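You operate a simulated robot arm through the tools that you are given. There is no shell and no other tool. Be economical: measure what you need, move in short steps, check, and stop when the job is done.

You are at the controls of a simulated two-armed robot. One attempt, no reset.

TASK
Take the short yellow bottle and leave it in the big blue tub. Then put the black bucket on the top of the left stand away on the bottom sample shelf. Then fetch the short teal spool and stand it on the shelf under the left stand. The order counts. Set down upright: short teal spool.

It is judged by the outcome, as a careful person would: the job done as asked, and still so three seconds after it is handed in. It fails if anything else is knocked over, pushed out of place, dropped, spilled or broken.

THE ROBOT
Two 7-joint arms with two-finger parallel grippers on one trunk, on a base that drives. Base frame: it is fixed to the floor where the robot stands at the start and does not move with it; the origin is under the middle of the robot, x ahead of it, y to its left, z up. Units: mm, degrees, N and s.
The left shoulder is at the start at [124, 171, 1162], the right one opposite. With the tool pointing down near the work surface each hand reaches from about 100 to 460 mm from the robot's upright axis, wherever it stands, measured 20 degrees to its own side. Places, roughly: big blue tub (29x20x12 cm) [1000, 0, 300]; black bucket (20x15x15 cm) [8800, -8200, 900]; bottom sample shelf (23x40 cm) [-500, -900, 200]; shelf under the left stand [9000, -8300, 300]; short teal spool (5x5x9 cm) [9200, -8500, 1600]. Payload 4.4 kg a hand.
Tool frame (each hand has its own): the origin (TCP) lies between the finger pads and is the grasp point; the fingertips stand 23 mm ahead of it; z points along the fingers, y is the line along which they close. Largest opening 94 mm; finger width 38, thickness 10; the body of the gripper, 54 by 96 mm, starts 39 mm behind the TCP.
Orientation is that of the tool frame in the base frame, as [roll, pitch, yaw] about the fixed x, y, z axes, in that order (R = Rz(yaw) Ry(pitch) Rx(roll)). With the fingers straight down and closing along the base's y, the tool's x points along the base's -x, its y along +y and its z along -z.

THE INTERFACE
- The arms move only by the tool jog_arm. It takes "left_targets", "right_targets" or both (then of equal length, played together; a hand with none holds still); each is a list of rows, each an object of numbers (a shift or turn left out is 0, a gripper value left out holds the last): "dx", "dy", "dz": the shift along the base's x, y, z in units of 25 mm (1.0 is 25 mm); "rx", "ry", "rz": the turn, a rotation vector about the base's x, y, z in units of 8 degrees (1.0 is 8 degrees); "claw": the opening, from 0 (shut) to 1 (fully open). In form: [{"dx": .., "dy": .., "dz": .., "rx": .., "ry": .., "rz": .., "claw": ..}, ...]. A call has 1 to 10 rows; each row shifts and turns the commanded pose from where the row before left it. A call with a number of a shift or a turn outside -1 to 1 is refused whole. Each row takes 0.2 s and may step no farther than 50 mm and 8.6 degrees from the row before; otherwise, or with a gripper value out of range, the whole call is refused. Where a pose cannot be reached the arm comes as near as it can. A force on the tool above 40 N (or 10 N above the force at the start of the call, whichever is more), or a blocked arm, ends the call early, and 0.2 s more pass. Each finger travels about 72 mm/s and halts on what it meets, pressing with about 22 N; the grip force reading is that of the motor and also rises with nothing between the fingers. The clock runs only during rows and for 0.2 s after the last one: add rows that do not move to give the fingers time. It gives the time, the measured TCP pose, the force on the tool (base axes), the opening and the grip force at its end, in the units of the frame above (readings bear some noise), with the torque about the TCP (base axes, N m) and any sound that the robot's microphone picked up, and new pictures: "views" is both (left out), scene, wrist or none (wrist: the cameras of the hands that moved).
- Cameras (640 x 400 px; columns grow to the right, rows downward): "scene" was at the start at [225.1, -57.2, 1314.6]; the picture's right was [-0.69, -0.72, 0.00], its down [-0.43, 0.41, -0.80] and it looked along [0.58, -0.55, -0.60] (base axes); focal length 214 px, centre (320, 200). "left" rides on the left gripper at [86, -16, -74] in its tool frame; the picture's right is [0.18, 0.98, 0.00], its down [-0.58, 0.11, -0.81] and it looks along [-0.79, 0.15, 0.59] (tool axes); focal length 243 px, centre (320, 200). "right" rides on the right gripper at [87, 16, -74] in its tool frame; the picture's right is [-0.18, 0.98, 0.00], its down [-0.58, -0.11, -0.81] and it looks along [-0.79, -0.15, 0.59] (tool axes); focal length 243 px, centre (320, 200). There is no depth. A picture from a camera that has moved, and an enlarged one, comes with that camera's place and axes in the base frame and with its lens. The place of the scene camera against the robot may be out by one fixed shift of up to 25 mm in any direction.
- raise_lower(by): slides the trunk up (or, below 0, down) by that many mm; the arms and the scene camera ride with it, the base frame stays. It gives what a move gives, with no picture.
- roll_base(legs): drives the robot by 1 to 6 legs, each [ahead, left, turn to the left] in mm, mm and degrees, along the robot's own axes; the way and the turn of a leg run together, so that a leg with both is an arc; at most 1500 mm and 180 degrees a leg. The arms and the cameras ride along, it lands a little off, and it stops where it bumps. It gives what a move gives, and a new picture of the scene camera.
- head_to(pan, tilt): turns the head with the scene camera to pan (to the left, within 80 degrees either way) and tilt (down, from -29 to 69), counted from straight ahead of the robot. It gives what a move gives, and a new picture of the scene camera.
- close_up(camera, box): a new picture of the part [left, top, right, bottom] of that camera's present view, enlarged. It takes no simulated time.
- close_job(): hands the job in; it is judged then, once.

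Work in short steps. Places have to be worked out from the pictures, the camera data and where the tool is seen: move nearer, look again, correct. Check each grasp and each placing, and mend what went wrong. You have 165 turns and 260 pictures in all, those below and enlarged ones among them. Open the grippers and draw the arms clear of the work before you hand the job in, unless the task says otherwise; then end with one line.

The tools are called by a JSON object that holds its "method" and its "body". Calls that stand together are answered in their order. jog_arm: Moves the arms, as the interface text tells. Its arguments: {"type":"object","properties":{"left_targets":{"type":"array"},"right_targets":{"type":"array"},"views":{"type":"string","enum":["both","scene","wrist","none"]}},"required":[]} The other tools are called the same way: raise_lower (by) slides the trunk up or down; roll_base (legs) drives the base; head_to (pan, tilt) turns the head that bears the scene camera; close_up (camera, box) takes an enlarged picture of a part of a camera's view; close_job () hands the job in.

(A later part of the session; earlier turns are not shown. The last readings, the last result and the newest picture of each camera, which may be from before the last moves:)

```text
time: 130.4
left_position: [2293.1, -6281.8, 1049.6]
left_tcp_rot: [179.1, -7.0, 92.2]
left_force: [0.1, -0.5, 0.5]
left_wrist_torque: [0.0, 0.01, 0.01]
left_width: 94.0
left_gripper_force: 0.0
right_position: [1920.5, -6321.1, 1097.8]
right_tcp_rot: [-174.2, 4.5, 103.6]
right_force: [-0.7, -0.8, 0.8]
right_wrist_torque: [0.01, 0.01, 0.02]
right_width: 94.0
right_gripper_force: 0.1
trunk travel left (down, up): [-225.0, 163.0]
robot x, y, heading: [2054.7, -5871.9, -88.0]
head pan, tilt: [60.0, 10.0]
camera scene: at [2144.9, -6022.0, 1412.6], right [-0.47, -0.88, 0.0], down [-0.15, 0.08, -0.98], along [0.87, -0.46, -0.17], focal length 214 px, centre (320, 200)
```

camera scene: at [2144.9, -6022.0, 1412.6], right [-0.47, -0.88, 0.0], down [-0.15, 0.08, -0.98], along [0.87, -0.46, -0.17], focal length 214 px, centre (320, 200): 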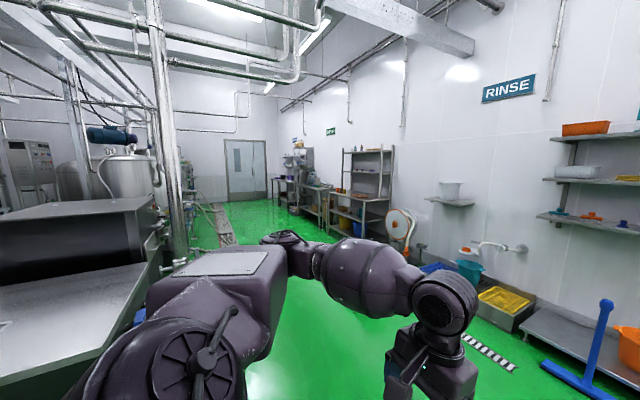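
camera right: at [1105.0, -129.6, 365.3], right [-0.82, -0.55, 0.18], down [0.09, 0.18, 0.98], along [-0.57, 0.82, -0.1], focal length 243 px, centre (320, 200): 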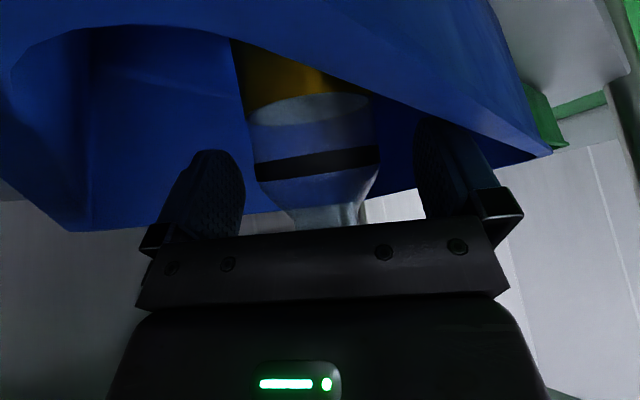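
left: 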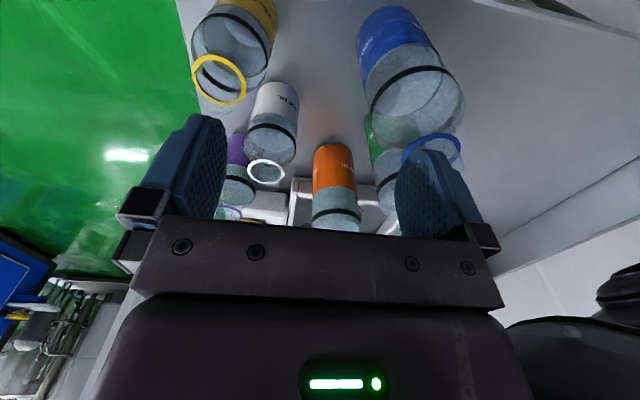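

The benches and stands run along the far wall toward x≈9000. Drive to y≈-7000, turn left to heading 0, and go ahead 4.3 m.

{"method": "roll_base", "body": {"legs": [[1130, 0, 0], [0, 0, 88], [1450, 0, 0], [1450, 0, 0], [1450, 0, 0]]}}

{"method": "head_to", "body": {"pan": -30, "tilt": 12}}

```text
time: 160.3
left_position: [6825.2, -6865.7, 1048.9]
left_tcp_rot: [179.1, -7.0, -179.5]
left_force: [-0.1, 0.2, 0.1]
left_wrist_torque: [-0.01, -0.03, 0.03]
left_width: 93.9
left_gripper_force: 0.0
right_position: [6852.6, -7240.9, 1095.8]
right_tcp_rot: [-174.2, 4.4, -168.1]
right_force: [0.1, 0.3, -0.2]
right_wrist_torque: [0.0, 0.0, 0.01]
right_width: 94.0
right_gripper_force: 0.1
trunk travel left (down, up): [-225.0, 163.0]
robot x, y, heading: [6409.7, -7096.7, 0.4]
head pan, tilt: [60.0, 10.0]
camera scene: at [6572.8, -7012.9, 1412.6], right [0.87, -0.5, 0.0], down [-0.09, -0.15, -0.98], along [0.49, 0.86, -0.17], focal length 214 px, centre (320, 200)
```

scene: 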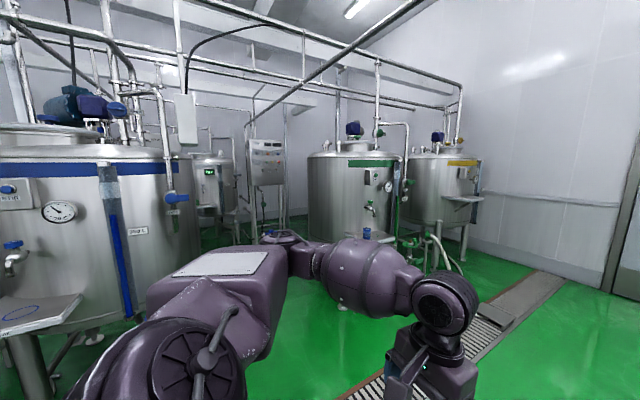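

```text
time: 161.9
left_position: [6823.6, -6865.3, 1049.2]
left_tcp_rot: [179.0, -7.0, -179.5]
left_force: [-0.4, -0.8, -0.2]
left_wrist_torque: [0.02, 0.01, 0.02]
left_width: 94.1
left_gripper_force: 0.0
right_position: [6853.0, -7240.6, 1096.3]
right_tcp_rot: [-174.1, 4.4, -168.0]
right_force: [-0.5, 0.5, 0.1]
right_wrist_torque: [0.0, 0.0, -0.04]
right_width: 94.0
right_gripper_force: 0.1
trunk travel left (down, up): [-225.0, 163.0]
robot x, y, heading: [6409.3, -7095.5, 0.4]
head pan, tilt: [-30.0, 12.0]
camera scene: at [6607.4, -7139.8, 1409.4], right [-0.5, -0.87, 0.0], down [-0.18, 0.1, -0.98], along [0.85, -0.48, -0.21], focal length 214 px, centre (320, 200)
```

scene: 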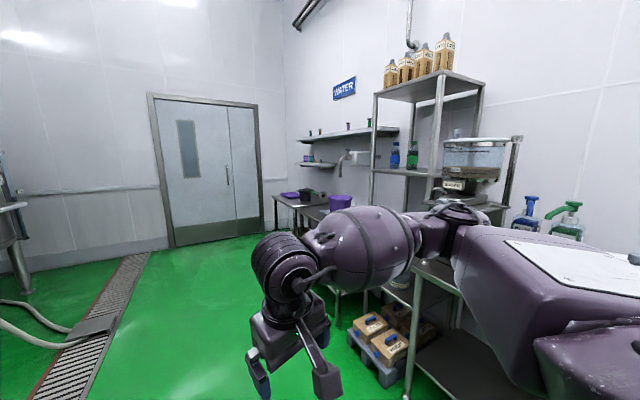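

Stand and bench are ahead-right. Drive 1450 ahead and turn right to face them.

{"method": "roll_base", "body": {"legs": [[1450, 0, 0], [700, 0, 0], [0, 0, -88]]}}

{"method": "head_to", "body": {"pan": 0, "tilt": 12}}

```text
time: 176.4
left_position: [8825.4, -7474.8, 1049.0]
left_tcp_rot: [179.1, -7.0, 93.3]
left_force: [0.2, -0.2, -0.6]
left_wrist_torque: [0.01, -0.02, -0.01]
left_width: 94.1
left_gripper_force: 0.1
right_position: [8453.2, -7523.6, 1095.5]
right_tcp_rot: [-174.2, 4.4, 104.8]
right_force: [0.0, -0.6, -0.1]
right_wrist_torque: [0.01, -0.01, -0.01]
right_width: 93.7
right_gripper_force: 0.1
trunk travel left (down, up): [-225.0, 163.0]
robot x, y, heading: [8571.6, -7070.4, -86.8]
head pan, tilt: [-30.0, 12.0]
camera scene: at [8546.8, -7260.1, 1409.4], right [-0.89, 0.45, 0.0], down [0.09, 0.19, -0.98], along [-0.44, -0.87, -0.21], focal length 214 px, centre (320, 200)
```

scene: 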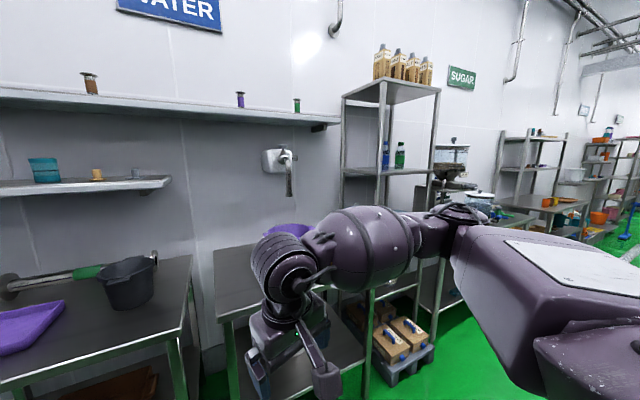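

```text
time: 177.3
left_position: [8825.4, -7474.4, 1049.9]
left_tcp_rot: [179.2, -6.9, 93.3]
left_force: [-0.9, -0.1, -0.3]
left_wrist_torque: [-0.01, 0.03, -0.02]
left_width: 94.0
left_gripper_force: 0.0
right_position: [8452.3, -7521.3, 1095.6]
right_tcp_rot: [-174.2, 4.4, 104.8]
right_force: [-0.2, -0.2, -0.2]
right_wrist_torque: [-0.01, -0.02, 0.02]
right_width: 94.1
right_gripper_force: 0.1
trunk travel left (down, up): [-225.0, 163.0]
robot x, y, heading: [8573.3, -7072.5, -87.0]
head pan, tilt: [0.0, 12.0]
camera scene: at [8594.1, -7270.1, 1409.4], right [-1.0, -0.05, 0.0], down [-0.01, 0.21, -0.98], along [0.05, -0.98, -0.21], focal length 214 px, centre (320, 200)
```

scene: 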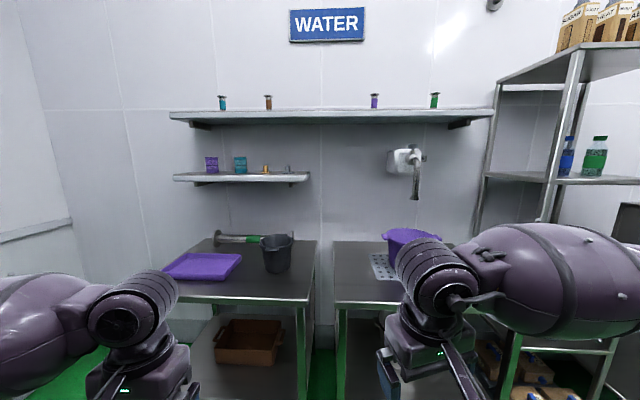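

I see the left stand with the black bucket, and spools on the upper wall shelf. Zoom in.

{"method": "close_up", "body": {"camera": "scene", "box": [150, 220, 330, 380]}}

{"method": "close_up", "body": {"camera": "scene", "box": [160, 80, 320, 190]}}

```text
2.50 times, centred on (240, 300) of scene
camera zoom: at [8594.1, -7270.1, 1409.4], right [-1.0, -0.05, 0.0], down [-0.01, 0.21, -0.98], along [0.05, -0.98, -0.21], focal length 536 px, centre (520, -50)
```

zoom: 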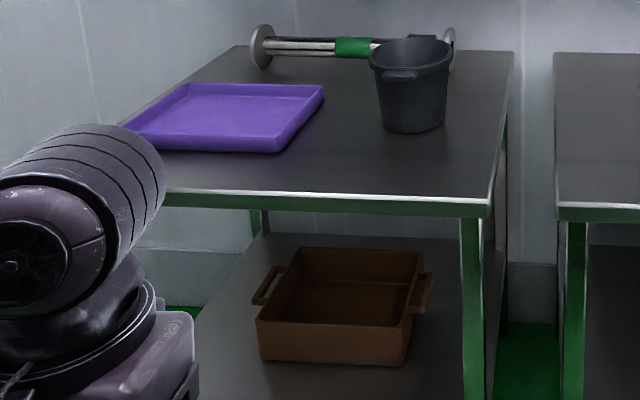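

```text
3.64 times, centred on (240, 135) of scene
camera zoom: at [8594.1, -7270.1, 1409.4], right [-1.0, -0.05, 0.0], down [-0.01, 0.21, -0.98], along [0.05, -0.98, -0.21], focal length 780 px, centre (611, 436)
```

zoom: 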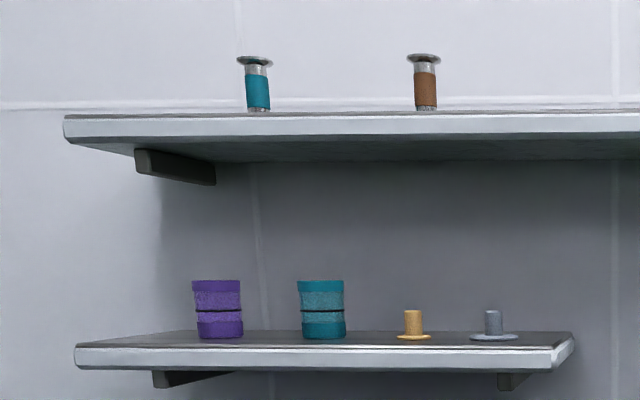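

Bucket ≈(8875,-8300), stand front edge y≈-8030. Align: turn to -90°, shift left 330, go ahead 480; raise trunk 50.

{"method": "raise_lower", "body": {"by": 60}}

{"method": "roll_base", "body": {"legs": [[0, 0, -3], [0, 330, 0], [480, 0, 0]]}}

{"method": "head_to", "body": {"pan": 0, "tilt": 40}}

```text
time: 178.3
left_position: [8824.4, -7474.2, 1108.5]
left_tcp_rot: [179.2, -7.2, 93.3]
left_force: [-0.4, -0.5, -0.2]
left_wrist_torque: [0.0, 0.0, 0.01]
left_width: 94.0
left_gripper_force: 0.0
right_position: [8452.6, -7523.4, 1154.9]
right_tcp_rot: [-174.1, 4.4, 104.8]
right_force: [0.8, -0.6, -0.1]
right_wrist_torque: [0.02, -0.02, -0.03]
right_width: 94.0
right_gripper_force: 0.1
trunk travel left (down, up): [-285.0, 103.0]
robot x, y, heading: [8572.7, -7067.3, -87.1]
head pan, tilt: [0.0, 12.0]
```

```text
time: 184.7
left_position: [9126.6, -7962.9, 1109.1]
left_tcp_rot: [179.1, -7.0, 89.2]
left_force: [-0.6, -0.4, -0.3]
left_wrist_torque: [-0.01, -0.01, 0.02]
left_width: 94.0
left_gripper_force: 0.0
right_position: [8752.7, -7984.2, 1155.1]
right_tcp_rot: [-174.2, 4.4, 100.7]
right_force: [-0.6, 0.8, -0.5]
right_wrist_torque: [-0.01, 0.0, 0.01]
right_width: 94.0
right_gripper_force: 0.1
trunk travel left (down, up): [-285.0, 103.0]
robot x, y, heading: [8905.6, -7543.5, -91.1]
head pan, tilt: [0.0, 12.0]
camera scene: at [8911.5, -7705.1, 1472.8], right [-1.0, 0.02, 0.0], down [0.0, 0.21, -0.98], along [-0.02, -0.98, -0.21], focal length 214 px, centre (320, 200)
```

scene: 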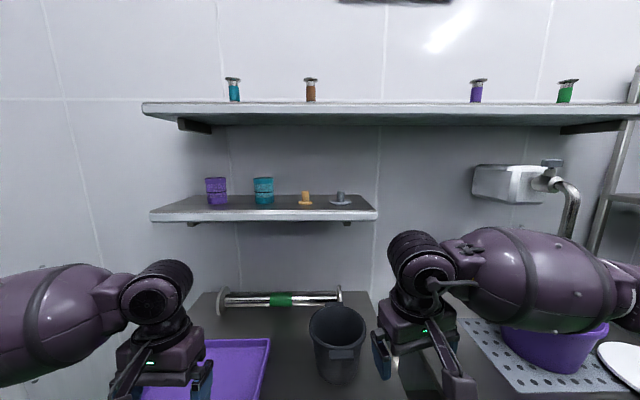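

```text
time: 185.6
left_position: [9127.4, -7962.7, 1108.7]
left_tcp_rot: [179.1, -7.0, 89.1]
left_force: [-0.3, 0.3, 0.5]
left_wrist_torque: [0.0, -0.03, -0.02]
left_width: 93.9
left_gripper_force: 0.0
right_position: [8751.0, -7983.5, 1155.1]
right_tcp_rot: [-174.2, 4.3, 100.7]
right_force: [0.3, -0.5, 0.2]
right_wrist_torque: [0.02, 0.02, -0.04]
right_width: 93.9
right_gripper_force: 0.0
trunk travel left (down, up): [-285.0, 103.0]
robot x, y, heading: [8905.7, -7543.0, -91.2]
head pan, tilt: [0.0, 40.0]
camera scene: at [8911.7, -7696.4, 1428.5], right [-1.0, 0.02, 0.0], down [0.01, 0.64, -0.77], along [-0.01, -0.77, -0.64], focal length 214 px, centre (320, 200)
```

scene: 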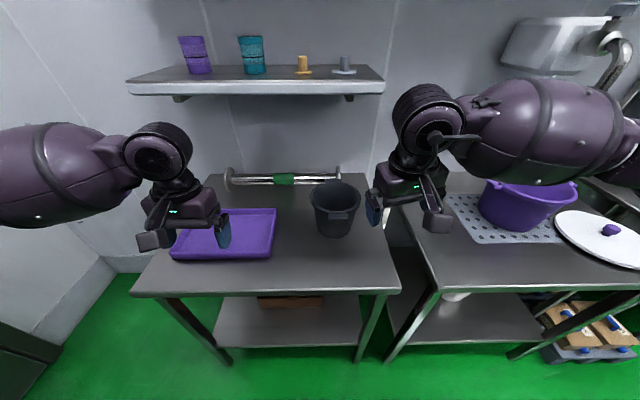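

Bucket ≈(8850,-8277), rim z≈975. Drive 150 forward and tilt the right hand 45° forward.

{"method": "roll_base", "body": {"legs": [[145, 0, 1]]}}

{"method": "jog_arm", "body": {"right_targets": [{"rx": -0.85, "rz": -0.22, "ry": -0.12}, {"rx": -0.85, "rz": -0.22, "ry": -0.12}, {"rx": -0.85, "rz": -0.22, "ry": -0.12}, {"rx": -0.85, "rz": -0.22, "ry": -0.12}, {"rx": -0.85, "rz": -0.22, "ry": -0.12}, {"rx": -0.85, "rz": -0.22, "ry": -0.12}]}}

```text
time: 187.0
left_position: [9135.9, -8104.8, 1109.1]
left_tcp_rot: [179.1, -7.0, 90.5]
left_force: [-0.6, 0.4, -0.3]
left_wrist_torque: [0.01, 0.02, 0.0]
left_width: 93.9
left_gripper_force: 0.1
right_position: [8761.1, -8134.3, 1156.1]
right_tcp_rot: [-174.2, 4.3, 102.0]
right_force: [0.2, 0.6, -0.5]
right_wrist_torque: [0.05, -0.05, 0.03]
right_width: 93.7
right_gripper_force: 0.1
trunk travel left (down, up): [-285.0, 103.0]
robot x, y, heading: [8906.0, -7690.1, -89.6]
head pan, tilt: [0.0, 40.0]
camera scene: at [8914.3, -7844.1, 1428.3], right [-1.0, 0.0, 0.0], down [0.0, 0.64, -0.77], along [0.0, -0.77, -0.64], focal length 214 px, centre (320, 200)
```

scene: 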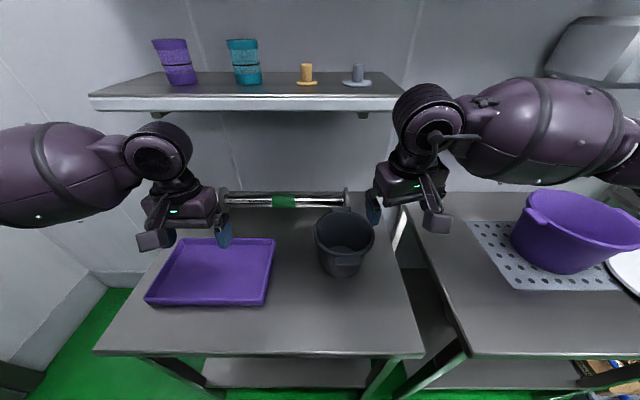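

```text
time: 188.4
left_position: [9134.6, -8103.3, 1109.6]
left_tcp_rot: [179.0, -7.0, 90.5]
left_force: [0.0, 0.1, -0.2]
left_wrist_torque: [-0.03, 0.02, 0.01]
left_width: 93.9
left_gripper_force: 0.0
right_position: [8766.4, -8145.9, 1154.9]
right_tcp_rot: [-175.7, 45.5, 90.3]
right_force: [0.2, 0.6, -0.3]
right_wrist_torque: [-0.01, -0.02, 0.03]
right_width: 94.0
right_gripper_force: 0.2
right hand out of reach, approached as far as the arm can: row 5, 6
trunk travel left (down, up): [-285.0, 103.0]
robot x, y, heading: [8904.5, -7689.4, -89.5]
head pan, tilt: [0.0, 40.0]
camera scene: at [8914.1, -7842.1, 1428.6], right [-1.0, 0.0, 0.0], down [0.0, 0.64, -0.77], along [0.0, -0.77, -0.64], focal length 214 px, centre (320, 200)
camera right: at [8788.3, -8031.6, 1144.2], right [0.98, -0.18, 0.08], down [-0.05, 0.17, 0.98], along [-0.19, -0.97, 0.16], focal length 243 px, centre (320, 200)
```

scene: 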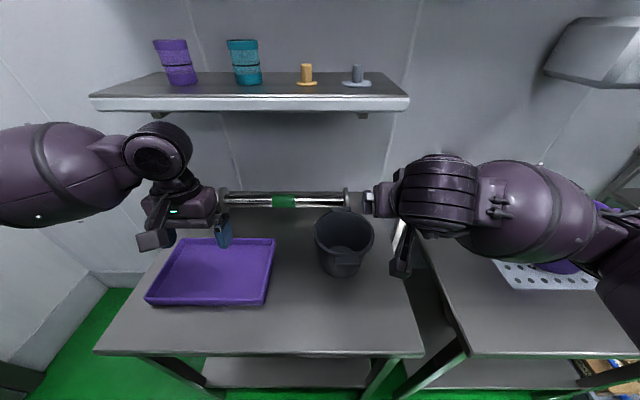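
right: 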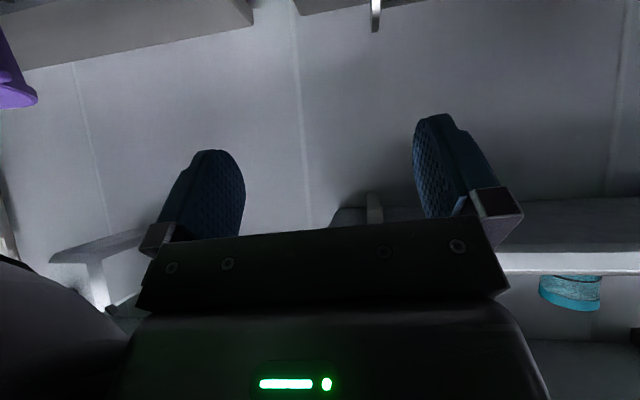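

Re-triangulated with the base shift: stand top ≈852, bucket centre ≈(8855,-8225), rim z≈1005, radius ≈80. Move the hand down to the pre-approach (8775,-8140,1080).

{"method": "jog_arm", "body": {"right_targets": [{"dz": -1, "dx": 0.2}, {"dz": -1, "dx": 0.2}, {"dz": -1}]}}

```text
time: 189.2
left_position: [9134.2, -8104.2, 1110.8]
left_tcp_rot: [179.0, -6.9, 90.5]
left_force: [-0.2, 0.6, 0.2]
left_wrist_torque: [0.02, -0.01, 0.01]
left_width: 93.9
left_gripper_force: 0.1
right_position: [8777.3, -8145.4, 1077.7]
right_tcp_rot: [-175.7, 45.5, 90.2]
right_force: [0.8, -0.4, 0.4]
right_wrist_torque: [0.0, -0.03, 0.0]
right_width: 93.9
right_gripper_force: 0.0
trunk travel left (down, up): [-285.0, 103.0]
robot x, y, heading: [8907.8, -7687.6, -89.7]
head pan, tilt: [0.0, 40.0]
camera scene: at [8914.0, -7842.9, 1428.4], right [-1.0, 0.0, 0.0], down [0.0, 0.64, -0.77], along [0.0, -0.77, -0.64], focal length 214 px, centre (320, 200)
camera right: at [8799.4, -8033.4, 1067.7], right [0.98, -0.18, 0.08], down [-0.05, 0.17, 0.98], along [-0.19, -0.97, 0.16], focal length 243 px, centre (320, 200)
```

scene: 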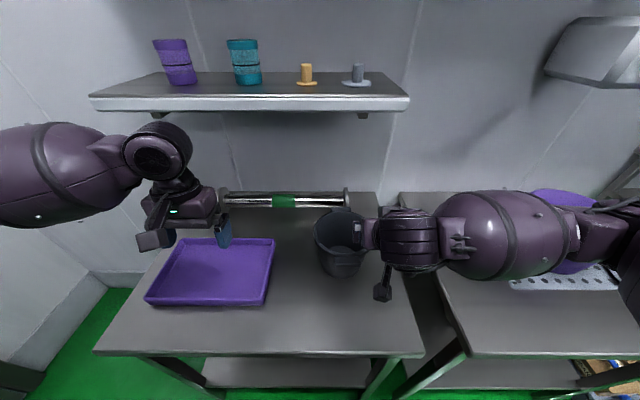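
right: 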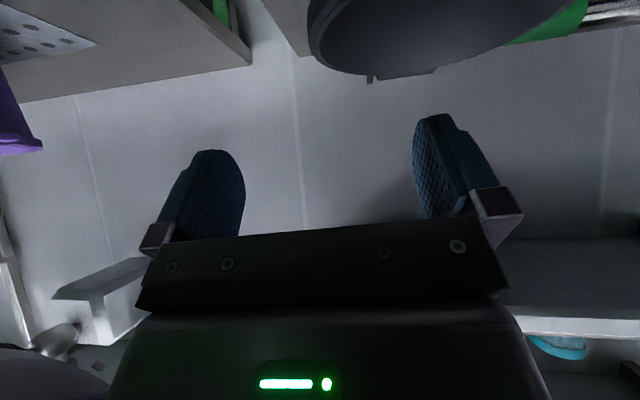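

Refined: right wall x≈8766, y≈-8235, rim z≈983. Drop 22 mm then move along the 45° line, stopping 3/4 to check.

{"method": "jog_arm", "body": {"right_targets": [{"dz": -0.9, "dx": -0.35}, {"dy": -0.85, "dz": -0.85}, {"dy": -0.85, "dz": -0.85}]}}

{"method": "close_up", "body": {"camera": "scene", "box": [280, 180, 440, 310]}}

```text
time: 190.0
left_position: [9134.8, -8104.9, 1109.6]
left_tcp_rot: [178.9, -6.9, 90.5]
left_force: [-0.5, 0.6, -0.1]
left_wrist_torque: [0.02, 0.0, 0.01]
left_width: 94.0
left_gripper_force: 0.1
right_position: [8767.6, -8187.1, 1011.9]
right_tcp_rot: [-175.6, 45.5, 90.3]
right_force: [0.9, -0.3, 0.1]
right_wrist_torque: [-0.02, 0.01, 0.03]
right_width: 93.9
right_gripper_force: 0.0
trunk travel left (down, up): [-285.0, 103.0]
robot x, y, heading: [8905.4, -7687.9, -89.7]
head pan, tilt: [0.0, 40.0]
camera scene: at [8914.0, -7843.0, 1428.4], right [-1.0, 0.0, 0.0], down [0.0, 0.64, -0.77], along [0.0, -0.77, -0.64], focal length 214 px, centre (320, 200)
camera right: at [8789.5, -8074.3, 1001.5], right [0.98, -0.18, 0.08], down [-0.05, 0.17, 0.98], along [-0.19, -0.97, 0.16], focal length 243 px, centre (320, 200)
```

scene: 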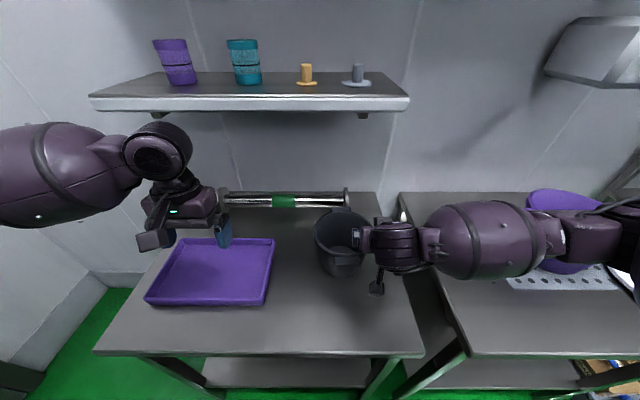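
right: 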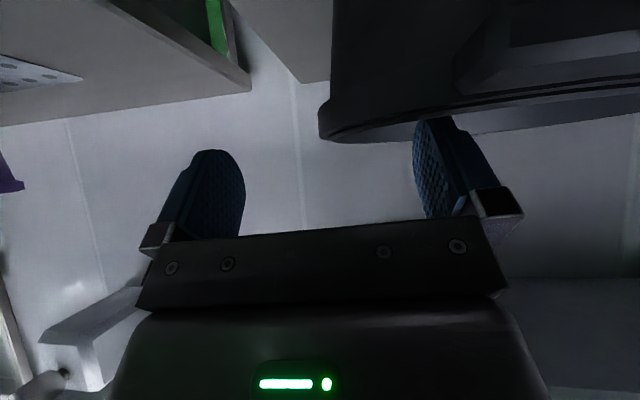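

```text
3.08 times, centred on (360, 245) of scene
camera zoom: at [8914.0, -7843.0, 1428.4], right [-1.0, 0.0, 0.0], down [0.0, 0.64, -0.77], along [0.0, -0.77, -0.64], focal length 660 px, centre (197, 62)
```

zoom: 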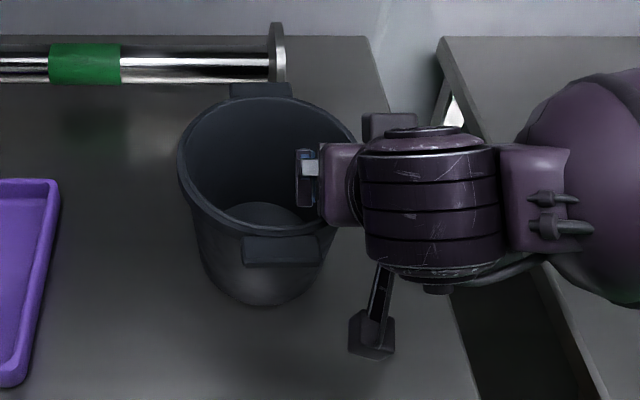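

Wall is centred between the fingers. Finish the diagonal: 46 mm more in y and z, then close.

{"method": "jog_arm", "body": {"right_targets": [{"dy": -0.9, "dz": -0.9}, {"dy": -0.9, "dz": -0.95}], "views": "wrist"}}

{"method": "close_up", "body": {"camera": "scene", "box": [280, 180, 440, 310]}}

```text
time: 190.6
left_position: [9134.5, -8104.2, 1110.3]
left_tcp_rot: [179.0, -7.0, 90.4]
left_force: [-0.4, 0.6, -0.5]
left_wrist_torque: [0.02, -0.01, -0.01]
left_width: 93.8
left_gripper_force: 0.0
right_position: [8771.3, -8230.7, 983.8]
right_tcp_rot: [-176.7, 46.4, 89.9]
right_force: [-1.5, 7.0, 20.2]
right_wrist_torque: [0.88, -0.62, 0.3]
right_width: 93.8
right_gripper_force: 0.1
trunk travel left (down, up): [-285.0, 103.0]
robot x, y, heading: [8904.6, -7688.2, -89.7]
head pan, tilt: [0.0, 40.0]
stopped in row 2 (right hand): the force on the tool passed its limit at 57 N (the readings are from after the stop); the commanded pose is now the measured one
camera right: at [8792.5, -8117.9, 971.3], right [0.98, -0.17, 0.09], down [-0.06, 0.19, 0.98], along [-0.18, -0.97, 0.18], focal length 243 px, centre (320, 200)
```

right: 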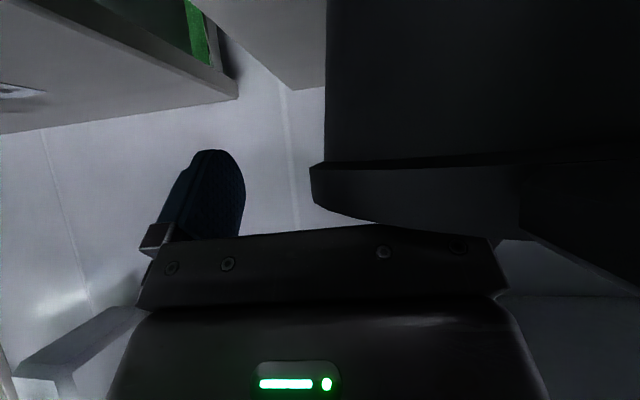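

```text
3.08 times, centred on (360, 245) of scene
camera zoom: at [8913.9, -7841.9, 1428.8], right [-1.0, 0.0, 0.0], down [0.0, 0.64, -0.77], along [0.0, -0.77, -0.64], focal length 660 px, centre (197, 62)
```

zoom: 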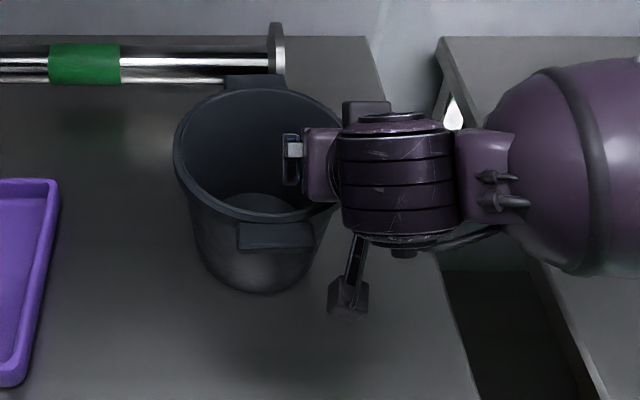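

The palm hit the rim because of the 45° tilt. Retreat along the diagonal, then reduce tilt to ~17° so the fingers can straddle the wall deeper.

{"method": "jog_arm", "body": {"right_targets": [{"dy": 0.6, "dz": 0.8}, {"dy": 0.6, "dz": 0.8}, {"rx": 0.9}, {"rx": 0.9}, {"rx": 0.9}, {"rx": 0.9}, {"dy": -0.7}, {"dy": -0.7}, {"dy": -0.4}]}}

{"method": "close_up", "body": {"camera": "scene", "box": [280, 180, 440, 310]}}

```text
time: 192.6
left_position: [9134.3, -8104.4, 1109.6]
left_tcp_rot: [179.1, -7.0, 90.5]
left_force: [0.7, -0.3, -0.7]
left_wrist_torque: [0.01, 0.0, 0.0]
left_width: 94.1
left_gripper_force: 0.0
right_position: [8769.5, -8245.8, 1020.7]
right_tcp_rot: [-176.3, 17.5, 90.0]
right_force: [0.8, 0.3, -0.5]
right_wrist_torque: [0.0, 0.04, -0.01]
right_width: 94.0
right_gripper_force: 0.0
trunk travel left (down, up): [-285.0, 103.0]
robot x, y, heading: [8905.6, -7689.8, -89.7]
head pan, tilt: [0.0, 40.0]
camera scene: at [8914.2, -7843.0, 1428.4], right [-1.0, 0.0, 0.0], down [0.0, 0.64, -0.77], along [0.0, -0.77, -0.64], focal length 214 px, centre (320, 200)
camera right: at [8791.3, -8141.4, 1064.7], right [0.98, -0.19, 0.0], down [-0.06, -0.31, 0.95], along [-0.19, -0.93, -0.32], focal length 243 px, centre (320, 200)
```

scene: 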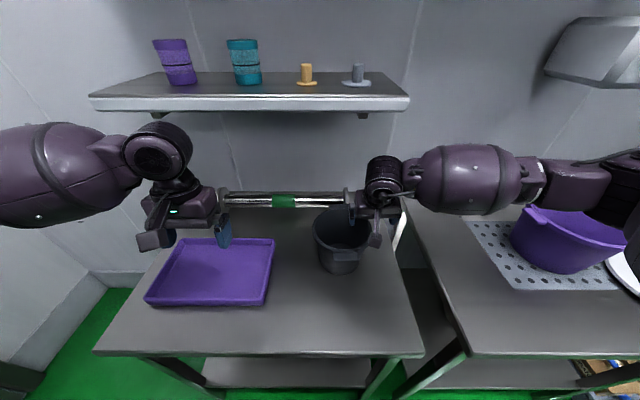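
right: 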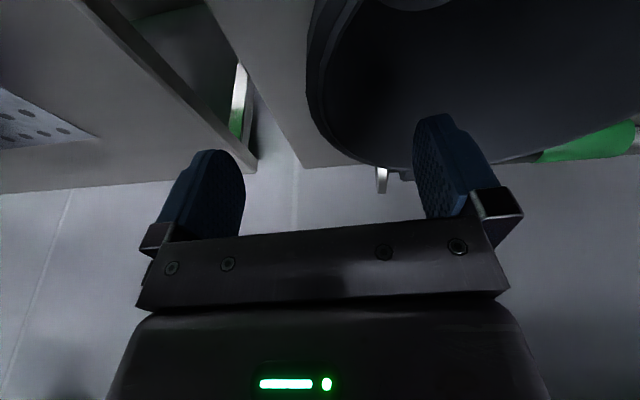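

```text
3.08 times, centred on (360, 245) of scene
camera zoom: at [8914.2, -7843.0, 1428.4], right [-1.0, 0.0, 0.0], down [0.0, 0.64, -0.77], along [0.0, -0.77, -0.64], focal length 660 px, centre (197, 62)
```

zoom: 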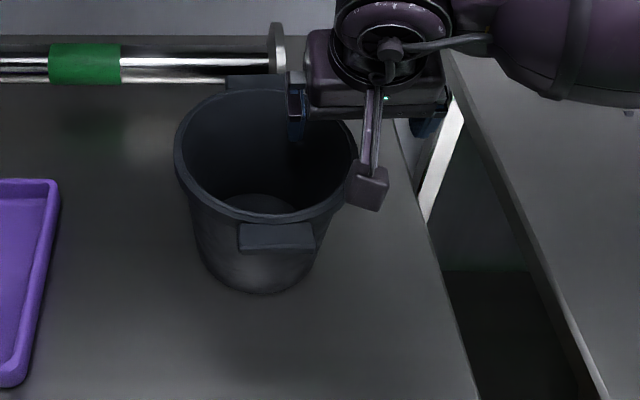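

Reachable, and the side wall is centred. Shift y +10 and descend toward z≈963 watching forces.

{"method": "jog_arm", "body": {"right_targets": [{"dy": 0.4, "dx": -0.1, "dz": -0.3}, {"dz": -0.8}, {"dz": -0.7}, {"dz": -0.5}], "views": "wrist"}}

```text
time: 193.6
left_position: [9134.8, -8104.4, 1110.0]
left_tcp_rot: [179.1, -7.0, 90.5]
left_force: [0.0, 0.0, 0.5]
left_wrist_torque: [0.01, 0.02, -0.03]
left_width: 93.9
left_gripper_force: 0.1
right_position: [8768.8, -8235.2, 963.7]
right_tcp_rot: [-176.5, 17.5, 90.0]
right_force: [-0.3, 0.9, -0.1]
right_wrist_torque: [0.03, 0.06, -0.02]
right_width: 93.8
right_gripper_force: 0.1
trunk travel left (down, up): [-285.0, 103.0]
robot x, y, heading: [8905.0, -7689.6, -89.6]
head pan, tilt: [0.0, 40.0]
camera right: at [8790.2, -8130.9, 1007.2], right [0.98, -0.19, 0.0], down [-0.06, -0.31, 0.95], along [-0.19, -0.93, -0.32], focal length 243 px, centre (320, 200)
```

right: 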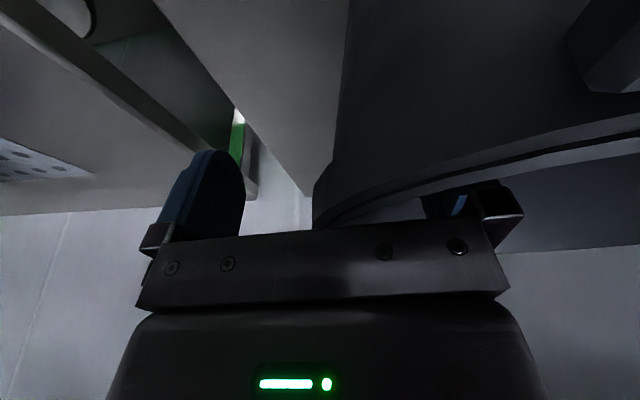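

Fingers straddle the wall. Close.

{"method": "jog_arm", "body": {"right_targets": [{"claw": 0}, {}, {}, {}, {}, {}], "views": "wrist"}}

{"method": "close_up", "body": {"camera": "scene", "box": [280, 180, 440, 310]}}

```text
time: 195.0
left_position: [9135.3, -8103.6, 1110.3]
left_tcp_rot: [179.1, -7.0, 90.5]
left_force: [-0.6, 0.1, 0.4]
left_wrist_torque: [0.01, 0.0, -0.01]
left_width: 94.2
left_gripper_force: 0.0
right_position: [8769.4, -8234.9, 965.0]
right_tcp_rot: [-176.5, 17.6, 90.0]
right_force: [3.3, 3.0, 5.6]
right_wrist_torque: [0.25, -1.3, 0.34]
right_width: 11.7
right_gripper_force: 21.9
trunk travel left (down, up): [-285.0, 103.0]
robot x, y, heading: [8904.5, -7687.8, -89.6]
head pan, tilt: [0.0, 40.0]
camera right: at [8790.3, -8130.2, 1007.9], right [0.98, -0.19, 0.0], down [-0.06, -0.31, 0.95], along [-0.18, -0.93, -0.32], focal length 243 px, centre (320, 200)
```

right: 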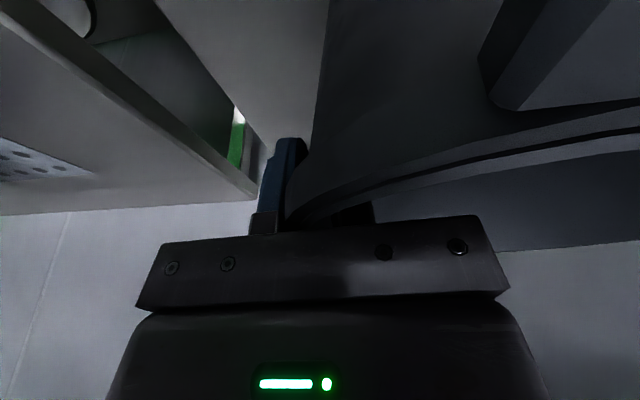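

```text
3.08 times, centred on (360, 245) of scene
camera zoom: at [8914.4, -7842.2, 1428.6], right [-1.0, 0.0, 0.0], down [0.0, 0.64, -0.77], along [0.0, -0.77, -0.64], focal length 660 px, centre (197, 62)
```

zoom: 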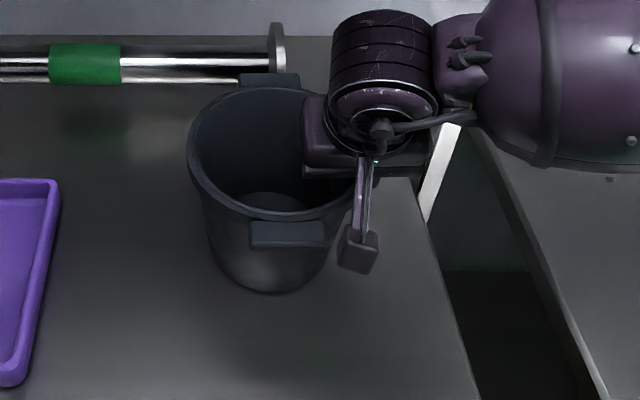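

Wall gripped (12 mm). Lift slowly.

{"method": "jog_arm", "body": {"right_targets": [{"dz": 0.4}, {"dz": 0.6}, {"dz": 0.8}, {"dz": 0.8}], "views": "wrist"}}

{"method": "close_up", "body": {"camera": "scene", "box": [260, 160, 460, 310]}}

```text
time: 196.0
left_position: [9135.4, -8104.7, 1110.4]
left_tcp_rot: [179.1, -7.1, 90.5]
left_force: [0.4, 0.5, -0.1]
left_wrist_torque: [0.05, 0.0, 0.02]
left_width: 93.7
left_gripper_force: 0.2
right_position: [8770.1, -8235.9, 1026.6]
right_tcp_rot: [-176.4, 17.4, 90.0]
right_force: [0.1, -0.2, -5.5]
right_wrist_torque: [0.0, 0.3, 0.02]
right_width: 8.4
right_gripper_force: 22.2
trunk travel left (down, up): [-285.0, 103.0]
robot x, y, heading: [8907.4, -7688.5, -89.8]
head pan, tilt: [0.0, 40.0]
camera right: at [8789.9, -8130.9, 1070.6], right [0.98, -0.19, 0.0], down [-0.06, -0.31, 0.95], along [-0.19, -0.93, -0.32], focal length 243 px, centre (320, 200)
```

right: 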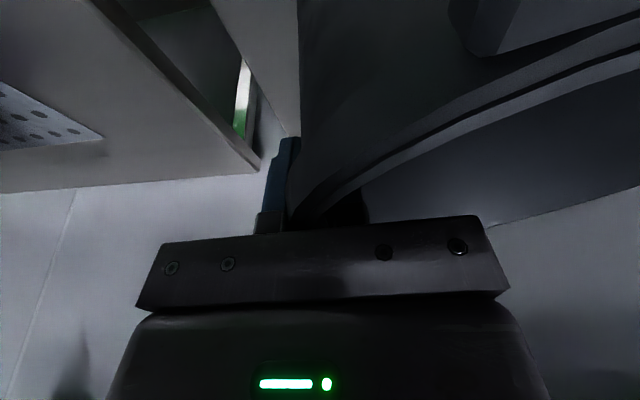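

```text
2.67 times, centred on (360, 235) of scene
camera zoom: at [8914.3, -7843.0, 1428.4], right [-1.0, 0.0, 0.0], down [0.0, 0.64, -0.77], along [0.0, -0.77, -0.64], focal length 572 px, centre (213, 107)
```

zoom: 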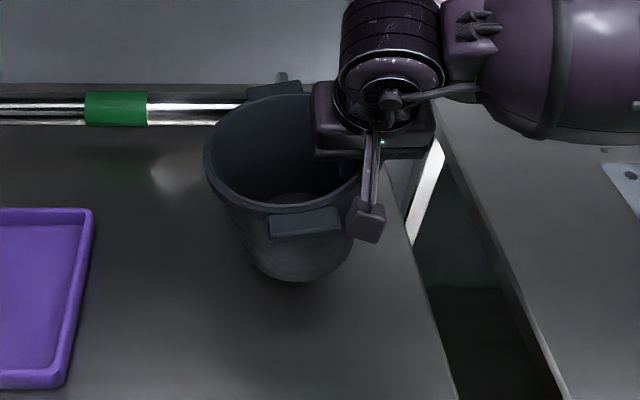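

Bucket lifted (5.5 N), tilting ~15° but held. Back away gently 450 mm and re-check grip.

{"method": "roll_base", "body": {"legs": [[-500, 0, 0]]}}

{"method": "head_to", "body": {"pan": -15, "tilt": 45}}

```text
time: 198.8
left_position: [9130.6, -7627.9, 1109.6]
left_tcp_rot: [179.2, -7.0, 90.1]
left_force: [0.0, -0.7, 0.9]
left_wrist_torque: [0.01, 0.02, -0.01]
left_width: 93.9
left_gripper_force: 0.2
right_position: [8764.5, -7758.4, 1027.1]
right_tcp_rot: [-176.4, 17.5, 89.6]
right_force: [0.4, 0.2, -4.5]
right_wrist_torque: [-0.01, 0.33, -0.02]
right_width: 8.6
right_gripper_force: 21.8
trunk travel left (down, up): [-285.0, 103.0]
robot x, y, heading: [8904.6, -7211.2, -90.1]
head pan, tilt: [0.0, 40.0]
camera scene: at [8912.5, -7365.8, 1428.5], right [-1.0, 0.0, 0.0], down [0.0, 0.64, -0.77], along [0.0, -0.77, -0.64], focal length 214 px, centre (320, 200)
```

scene: 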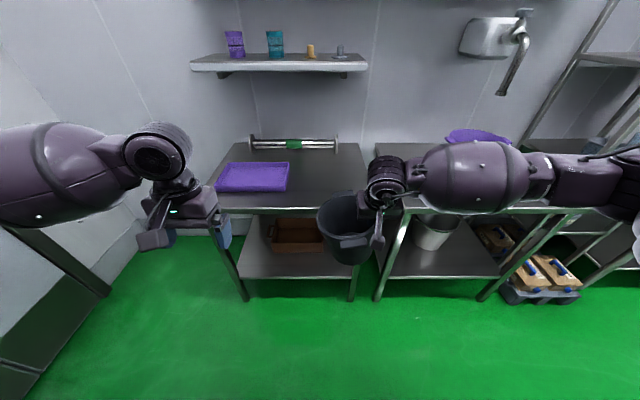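

```text
time: 199.6
left_position: [9132.0, -7629.4, 1109.6]
left_tcp_rot: [179.0, -7.0, 90.1]
left_force: [0.3, 0.0, -0.1]
left_wrist_torque: [0.02, 0.0, -0.02]
left_width: 94.0
left_gripper_force: 0.1
right_position: [8764.9, -7757.5, 1026.5]
right_tcp_rot: [-176.4, 17.4, 89.6]
right_force: [0.0, 0.3, -5.0]
right_wrist_torque: [0.02, 0.3, 0.02]
right_width: 8.4
right_gripper_force: 21.9
trunk travel left (down, up): [-285.0, 103.0]
robot x, y, heading: [8904.0, -7209.0, -90.0]
head pan, tilt: [-15.0, 45.0]
camera scene: at [8891.5, -7360.0, 1421.1], right [-0.97, 0.26, 0.0], down [0.18, 0.68, -0.71], along [-0.18, -0.68, -0.71], focal length 214 px, centre (320, 200)
```

scene: 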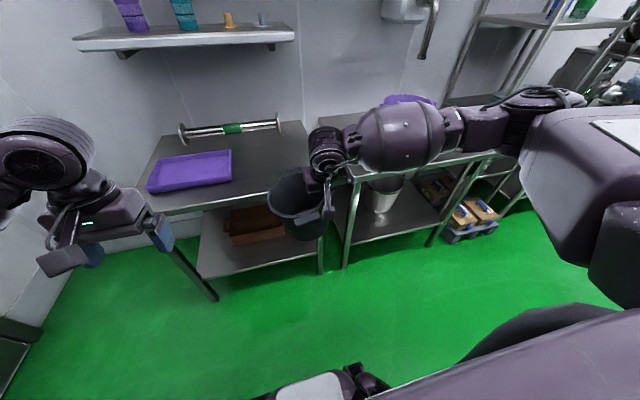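

Grip stable. Return: turn to heading 180 and drive -x ~6.85 m.

{"method": "roll_base", "body": {"legs": [[0, 0, -90], [1450, -40, 0], [1450, -40, 0], [1450, -40, 0], [1450, 0, 0], [1050, 0, 0]]}}

{"method": "head_to", "body": {"pan": 0, "tilt": 30}}

```text
time: 236.1
left_position: [1605.2, -7387.9, 1108.4]
left_tcp_rot: [179.2, -7.0, 1.1]
left_force: [0.5, -0.8, 0.1]
left_wrist_torque: [-0.02, -0.01, 0.02]
left_width: 94.1
left_gripper_force: 0.1
right_position: [1469.4, -7023.2, 1026.9]
right_tcp_rot: [-176.4, 17.5, 0.8]
right_force: [0.1, 0.3, -5.2]
right_wrist_torque: [0.29, 0.0, -0.03]
right_width: 8.2
right_gripper_force: 21.4
trunk travel left (down, up): [-285.0, 103.0]
robot x, y, heading: [2021.0, -7149.5, -179.0]
head pan, tilt: [-15.0, 45.0]
camera scene: at [1876.9, -7130.2, 1421.1], right [0.24, 0.97, 0.0], down [0.69, -0.17, -0.71], along [-0.69, 0.17, -0.71], focal length 214 px, centre (320, 200)
```

scene: 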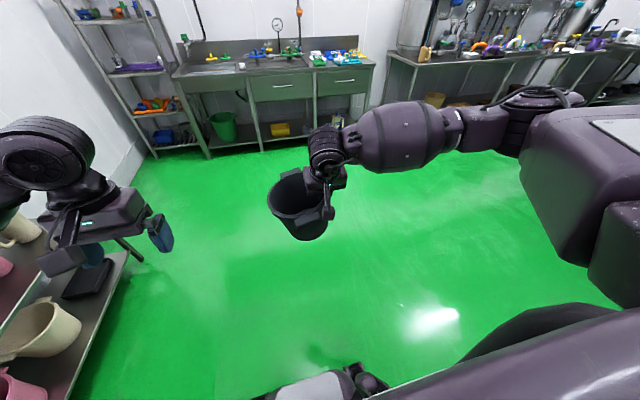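

```text
time: 236.9
left_position: [1606.7, -7386.6, 1109.5]
left_tcp_rot: [179.1, -6.9, 1.3]
left_force: [0.4, 0.1, 0.1]
left_wrist_torque: [0.01, -0.01, 0.0]
left_width: 94.0
left_gripper_force: 0.0
right_position: [1470.9, -7022.5, 1026.5]
right_tcp_rot: [-176.5, 17.5, 0.7]
right_force: [-0.6, -0.3, -5.3]
right_wrist_torque: [0.28, 0.01, 0.01]
right_width: 8.1
right_gripper_force: 21.9
trunk travel left (down, up): [-285.0, 103.0]
robot x, y, heading: [2015.6, -7151.1, -179.1]
head pan, tilt: [0.0, 30.0]
camera scene: at [1865.7, -7151.4, 1443.7], right [-0.02, 1.0, 0.0], down [0.5, 0.01, -0.87], along [-0.87, -0.01, -0.5], focal length 214 px, centre (320, 200)
```

scene: 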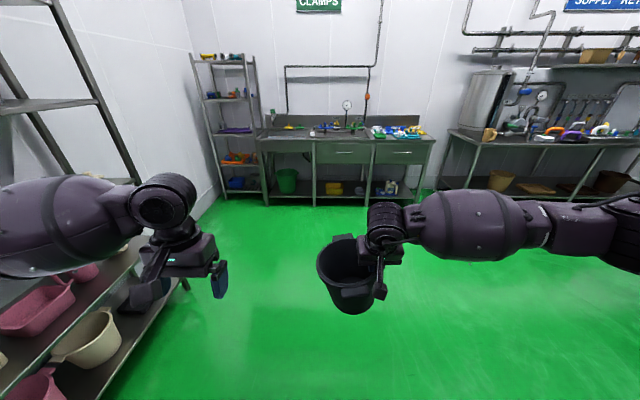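

Bucket secure. Shift right 200, turn right to heading 90, drive up the lane.

{"method": "roll_base", "body": {"legs": [[0, -200, 0], [0, 0, -91], [1450, 0, 0], [1450, 0, 0], [1450, 0, 0]]}}

{"method": "head_to", "body": {"pan": 25, "tilt": 20}}

```text
time: 263.5
left_position: [1523.2, -2203.6, 1108.6]
left_tcp_rot: [179.1, -7.0, -85.4]
left_force: [0.2, 1.2, 0.2]
left_wrist_torque: [-0.02, 0.02, -0.03]
left_width: 94.1
left_gripper_force: 0.1
right_position: [1878.7, -2046.7, 1026.4]
right_tcp_rot: [-176.3, 17.3, -85.9]
right_force: [-0.1, 0.3, -5.3]
right_wrist_torque: [0.06, -0.33, 0.02]
right_width: 8.1
right_gripper_force: 22.5
trunk travel left (down, up): [-285.0, 103.0]
robot x, y, heading: [1781.5, -2604.0, 94.4]
head pan, tilt: [0.0, 30.0]
camera scene: at [1780.0, -2437.4, 1443.7], right [1.0, 0.08, 0.0], down [0.04, -0.5, -0.87], along [-0.07, 0.86, -0.5], focal length 214 px, centre (320, 200)
```

scene: 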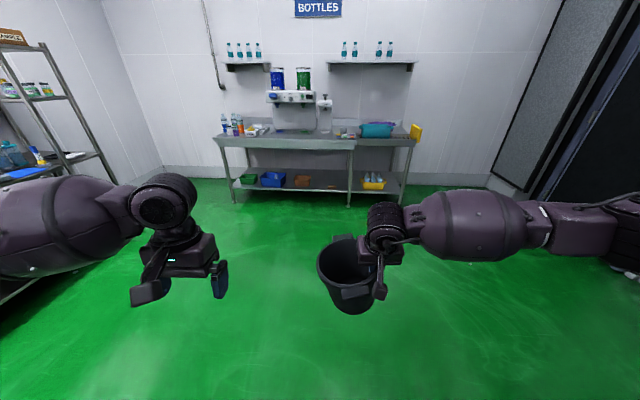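

```text
time: 264.4
left_position: [1522.6, -2204.4, 1108.5]
left_tcp_rot: [179.1, -7.0, -85.5]
left_force: [0.5, -0.3, 0.2]
left_wrist_torque: [-0.02, 0.04, 0.01]
left_width: 94.1
left_gripper_force: 0.0
right_position: [1879.2, -2047.9, 1027.8]
right_tcp_rot: [-176.3, 17.5, -86.0]
right_force: [0.0, -0.5, -5.4]
right_wrist_torque: [0.02, -0.33, -0.01]
right_width: 8.1
right_gripper_force: 22.1
trunk travel left (down, up): [-285.0, 103.0]
robot x, y, heading: [1780.9, -2602.6, 94.1]
head pan, tilt: [25.0, 20.0]
camera scene: at [1741.3, -2446.5, 1459.8], right [0.87, 0.49, 0.0], down [0.17, -0.3, -0.94], along [-0.46, 0.82, -0.34], focal length 214 px, centre (320, 200)
```

scene: 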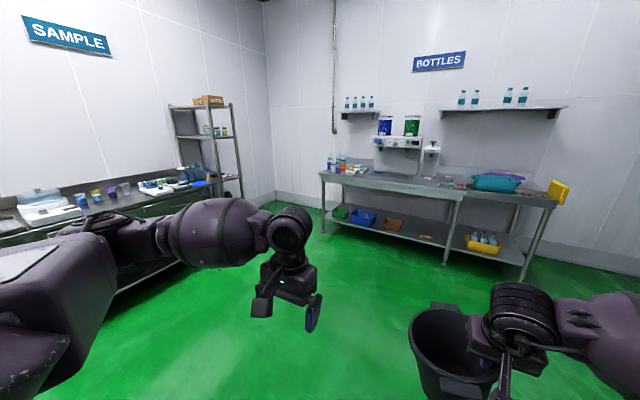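

The sample rack is in the corner beyond the left. Drive ahead 1400, turn left to face -x.

{"method": "roll_base", "body": {"legs": [[1400, -100, 0], [0, 0, 86]]}}

{"method": "head_to", "body": {"pan": 0, "tilt": 25}}

```text
time: 275.1
left_position: [1362.3, -1435.6, 1109.4]
left_tcp_rot: [179.2, -7.0, 1.5]
left_force: [0.4, -0.6, -0.3]
left_wrist_torque: [-0.01, -0.01, -0.03]
left_width: 93.9
left_gripper_force: 0.0
right_position: [1225.0, -1072.6, 1027.4]
right_tcp_rot: [-176.3, 17.6, 0.9]
right_force: [-0.6, -0.4, -5.6]
right_wrist_torque: [0.29, 0.03, -0.04]
right_width: 8.3
right_gripper_force: 21.8
trunk travel left (down, up): [-285.0, 103.0]
robot x, y, heading: [1773.5, -1202.2, -178.9]
head pan, tilt: [25.0, 20.0]
camera scene: at [1627.8, -1238.8, 1459.8], right [-0.44, 0.9, 0.0], down [0.31, 0.15, -0.94], along [-0.84, -0.41, -0.34], focal length 214 px, centre (320, 200)
```

scene: 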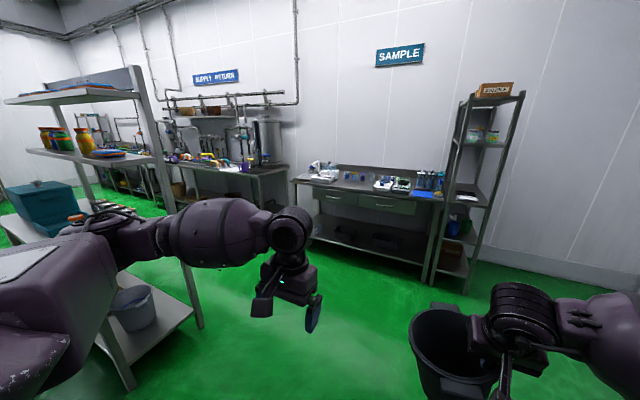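

```text
time: 276.0
left_position: [1361.2, -1436.4, 1109.6]
left_tcp_rot: [179.2, -7.0, 1.4]
left_force: [-0.5, 0.5, 0.5]
left_wrist_torque: [0.0, 0.01, -0.01]
left_width: 93.9
left_gripper_force: 0.0
right_position: [1226.2, -1072.1, 1027.7]
right_tcp_rot: [-176.4, 17.3, 0.8]
right_force: [-0.1, 0.0, -4.4]
right_wrist_torque: [0.29, 0.0, 0.03]
right_width: 8.3
right_gripper_force: 22.7
trunk travel left (down, up): [-285.0, 103.0]
robot x, y, heading: [1777.0, -1202.8, -178.9]
head pan, tilt: [0.0, 25.0]
camera scene: at [1619.2, -1199.5, 1451.7], right [-0.02, 1.0, 0.0], down [0.42, 0.01, -0.91], along [-0.91, -0.02, -0.42], focal length 214 px, centre (320, 200)
```

scene: 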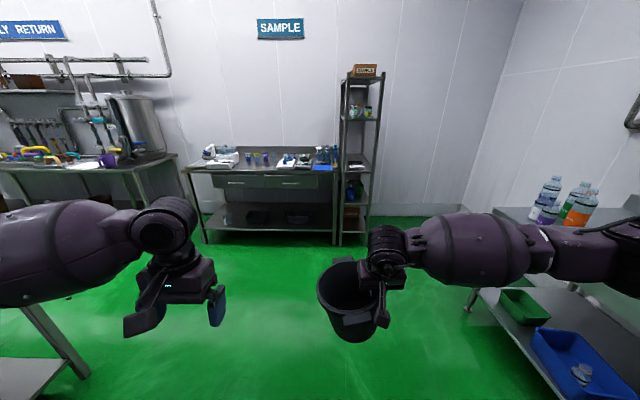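

Zoom on the sample rack.

{"method": "close_up", "body": {"camera": "scene", "box": [300, 60, 420, 260]}}

```text
2.00 times, centred on (360, 160) of scene
camera zoom: at [1619.2, -1199.5, 1451.7], right [-0.02, 1.0, 0.0], down [0.42, 0.01, -0.91], along [-0.91, -0.02, -0.42], focal length 429 px, centre (240, 280)
```

zoom: 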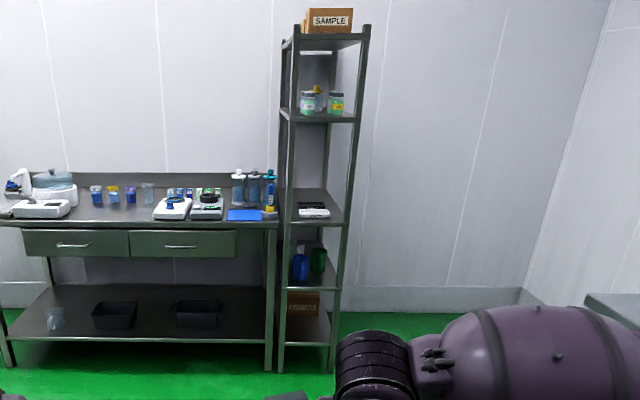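

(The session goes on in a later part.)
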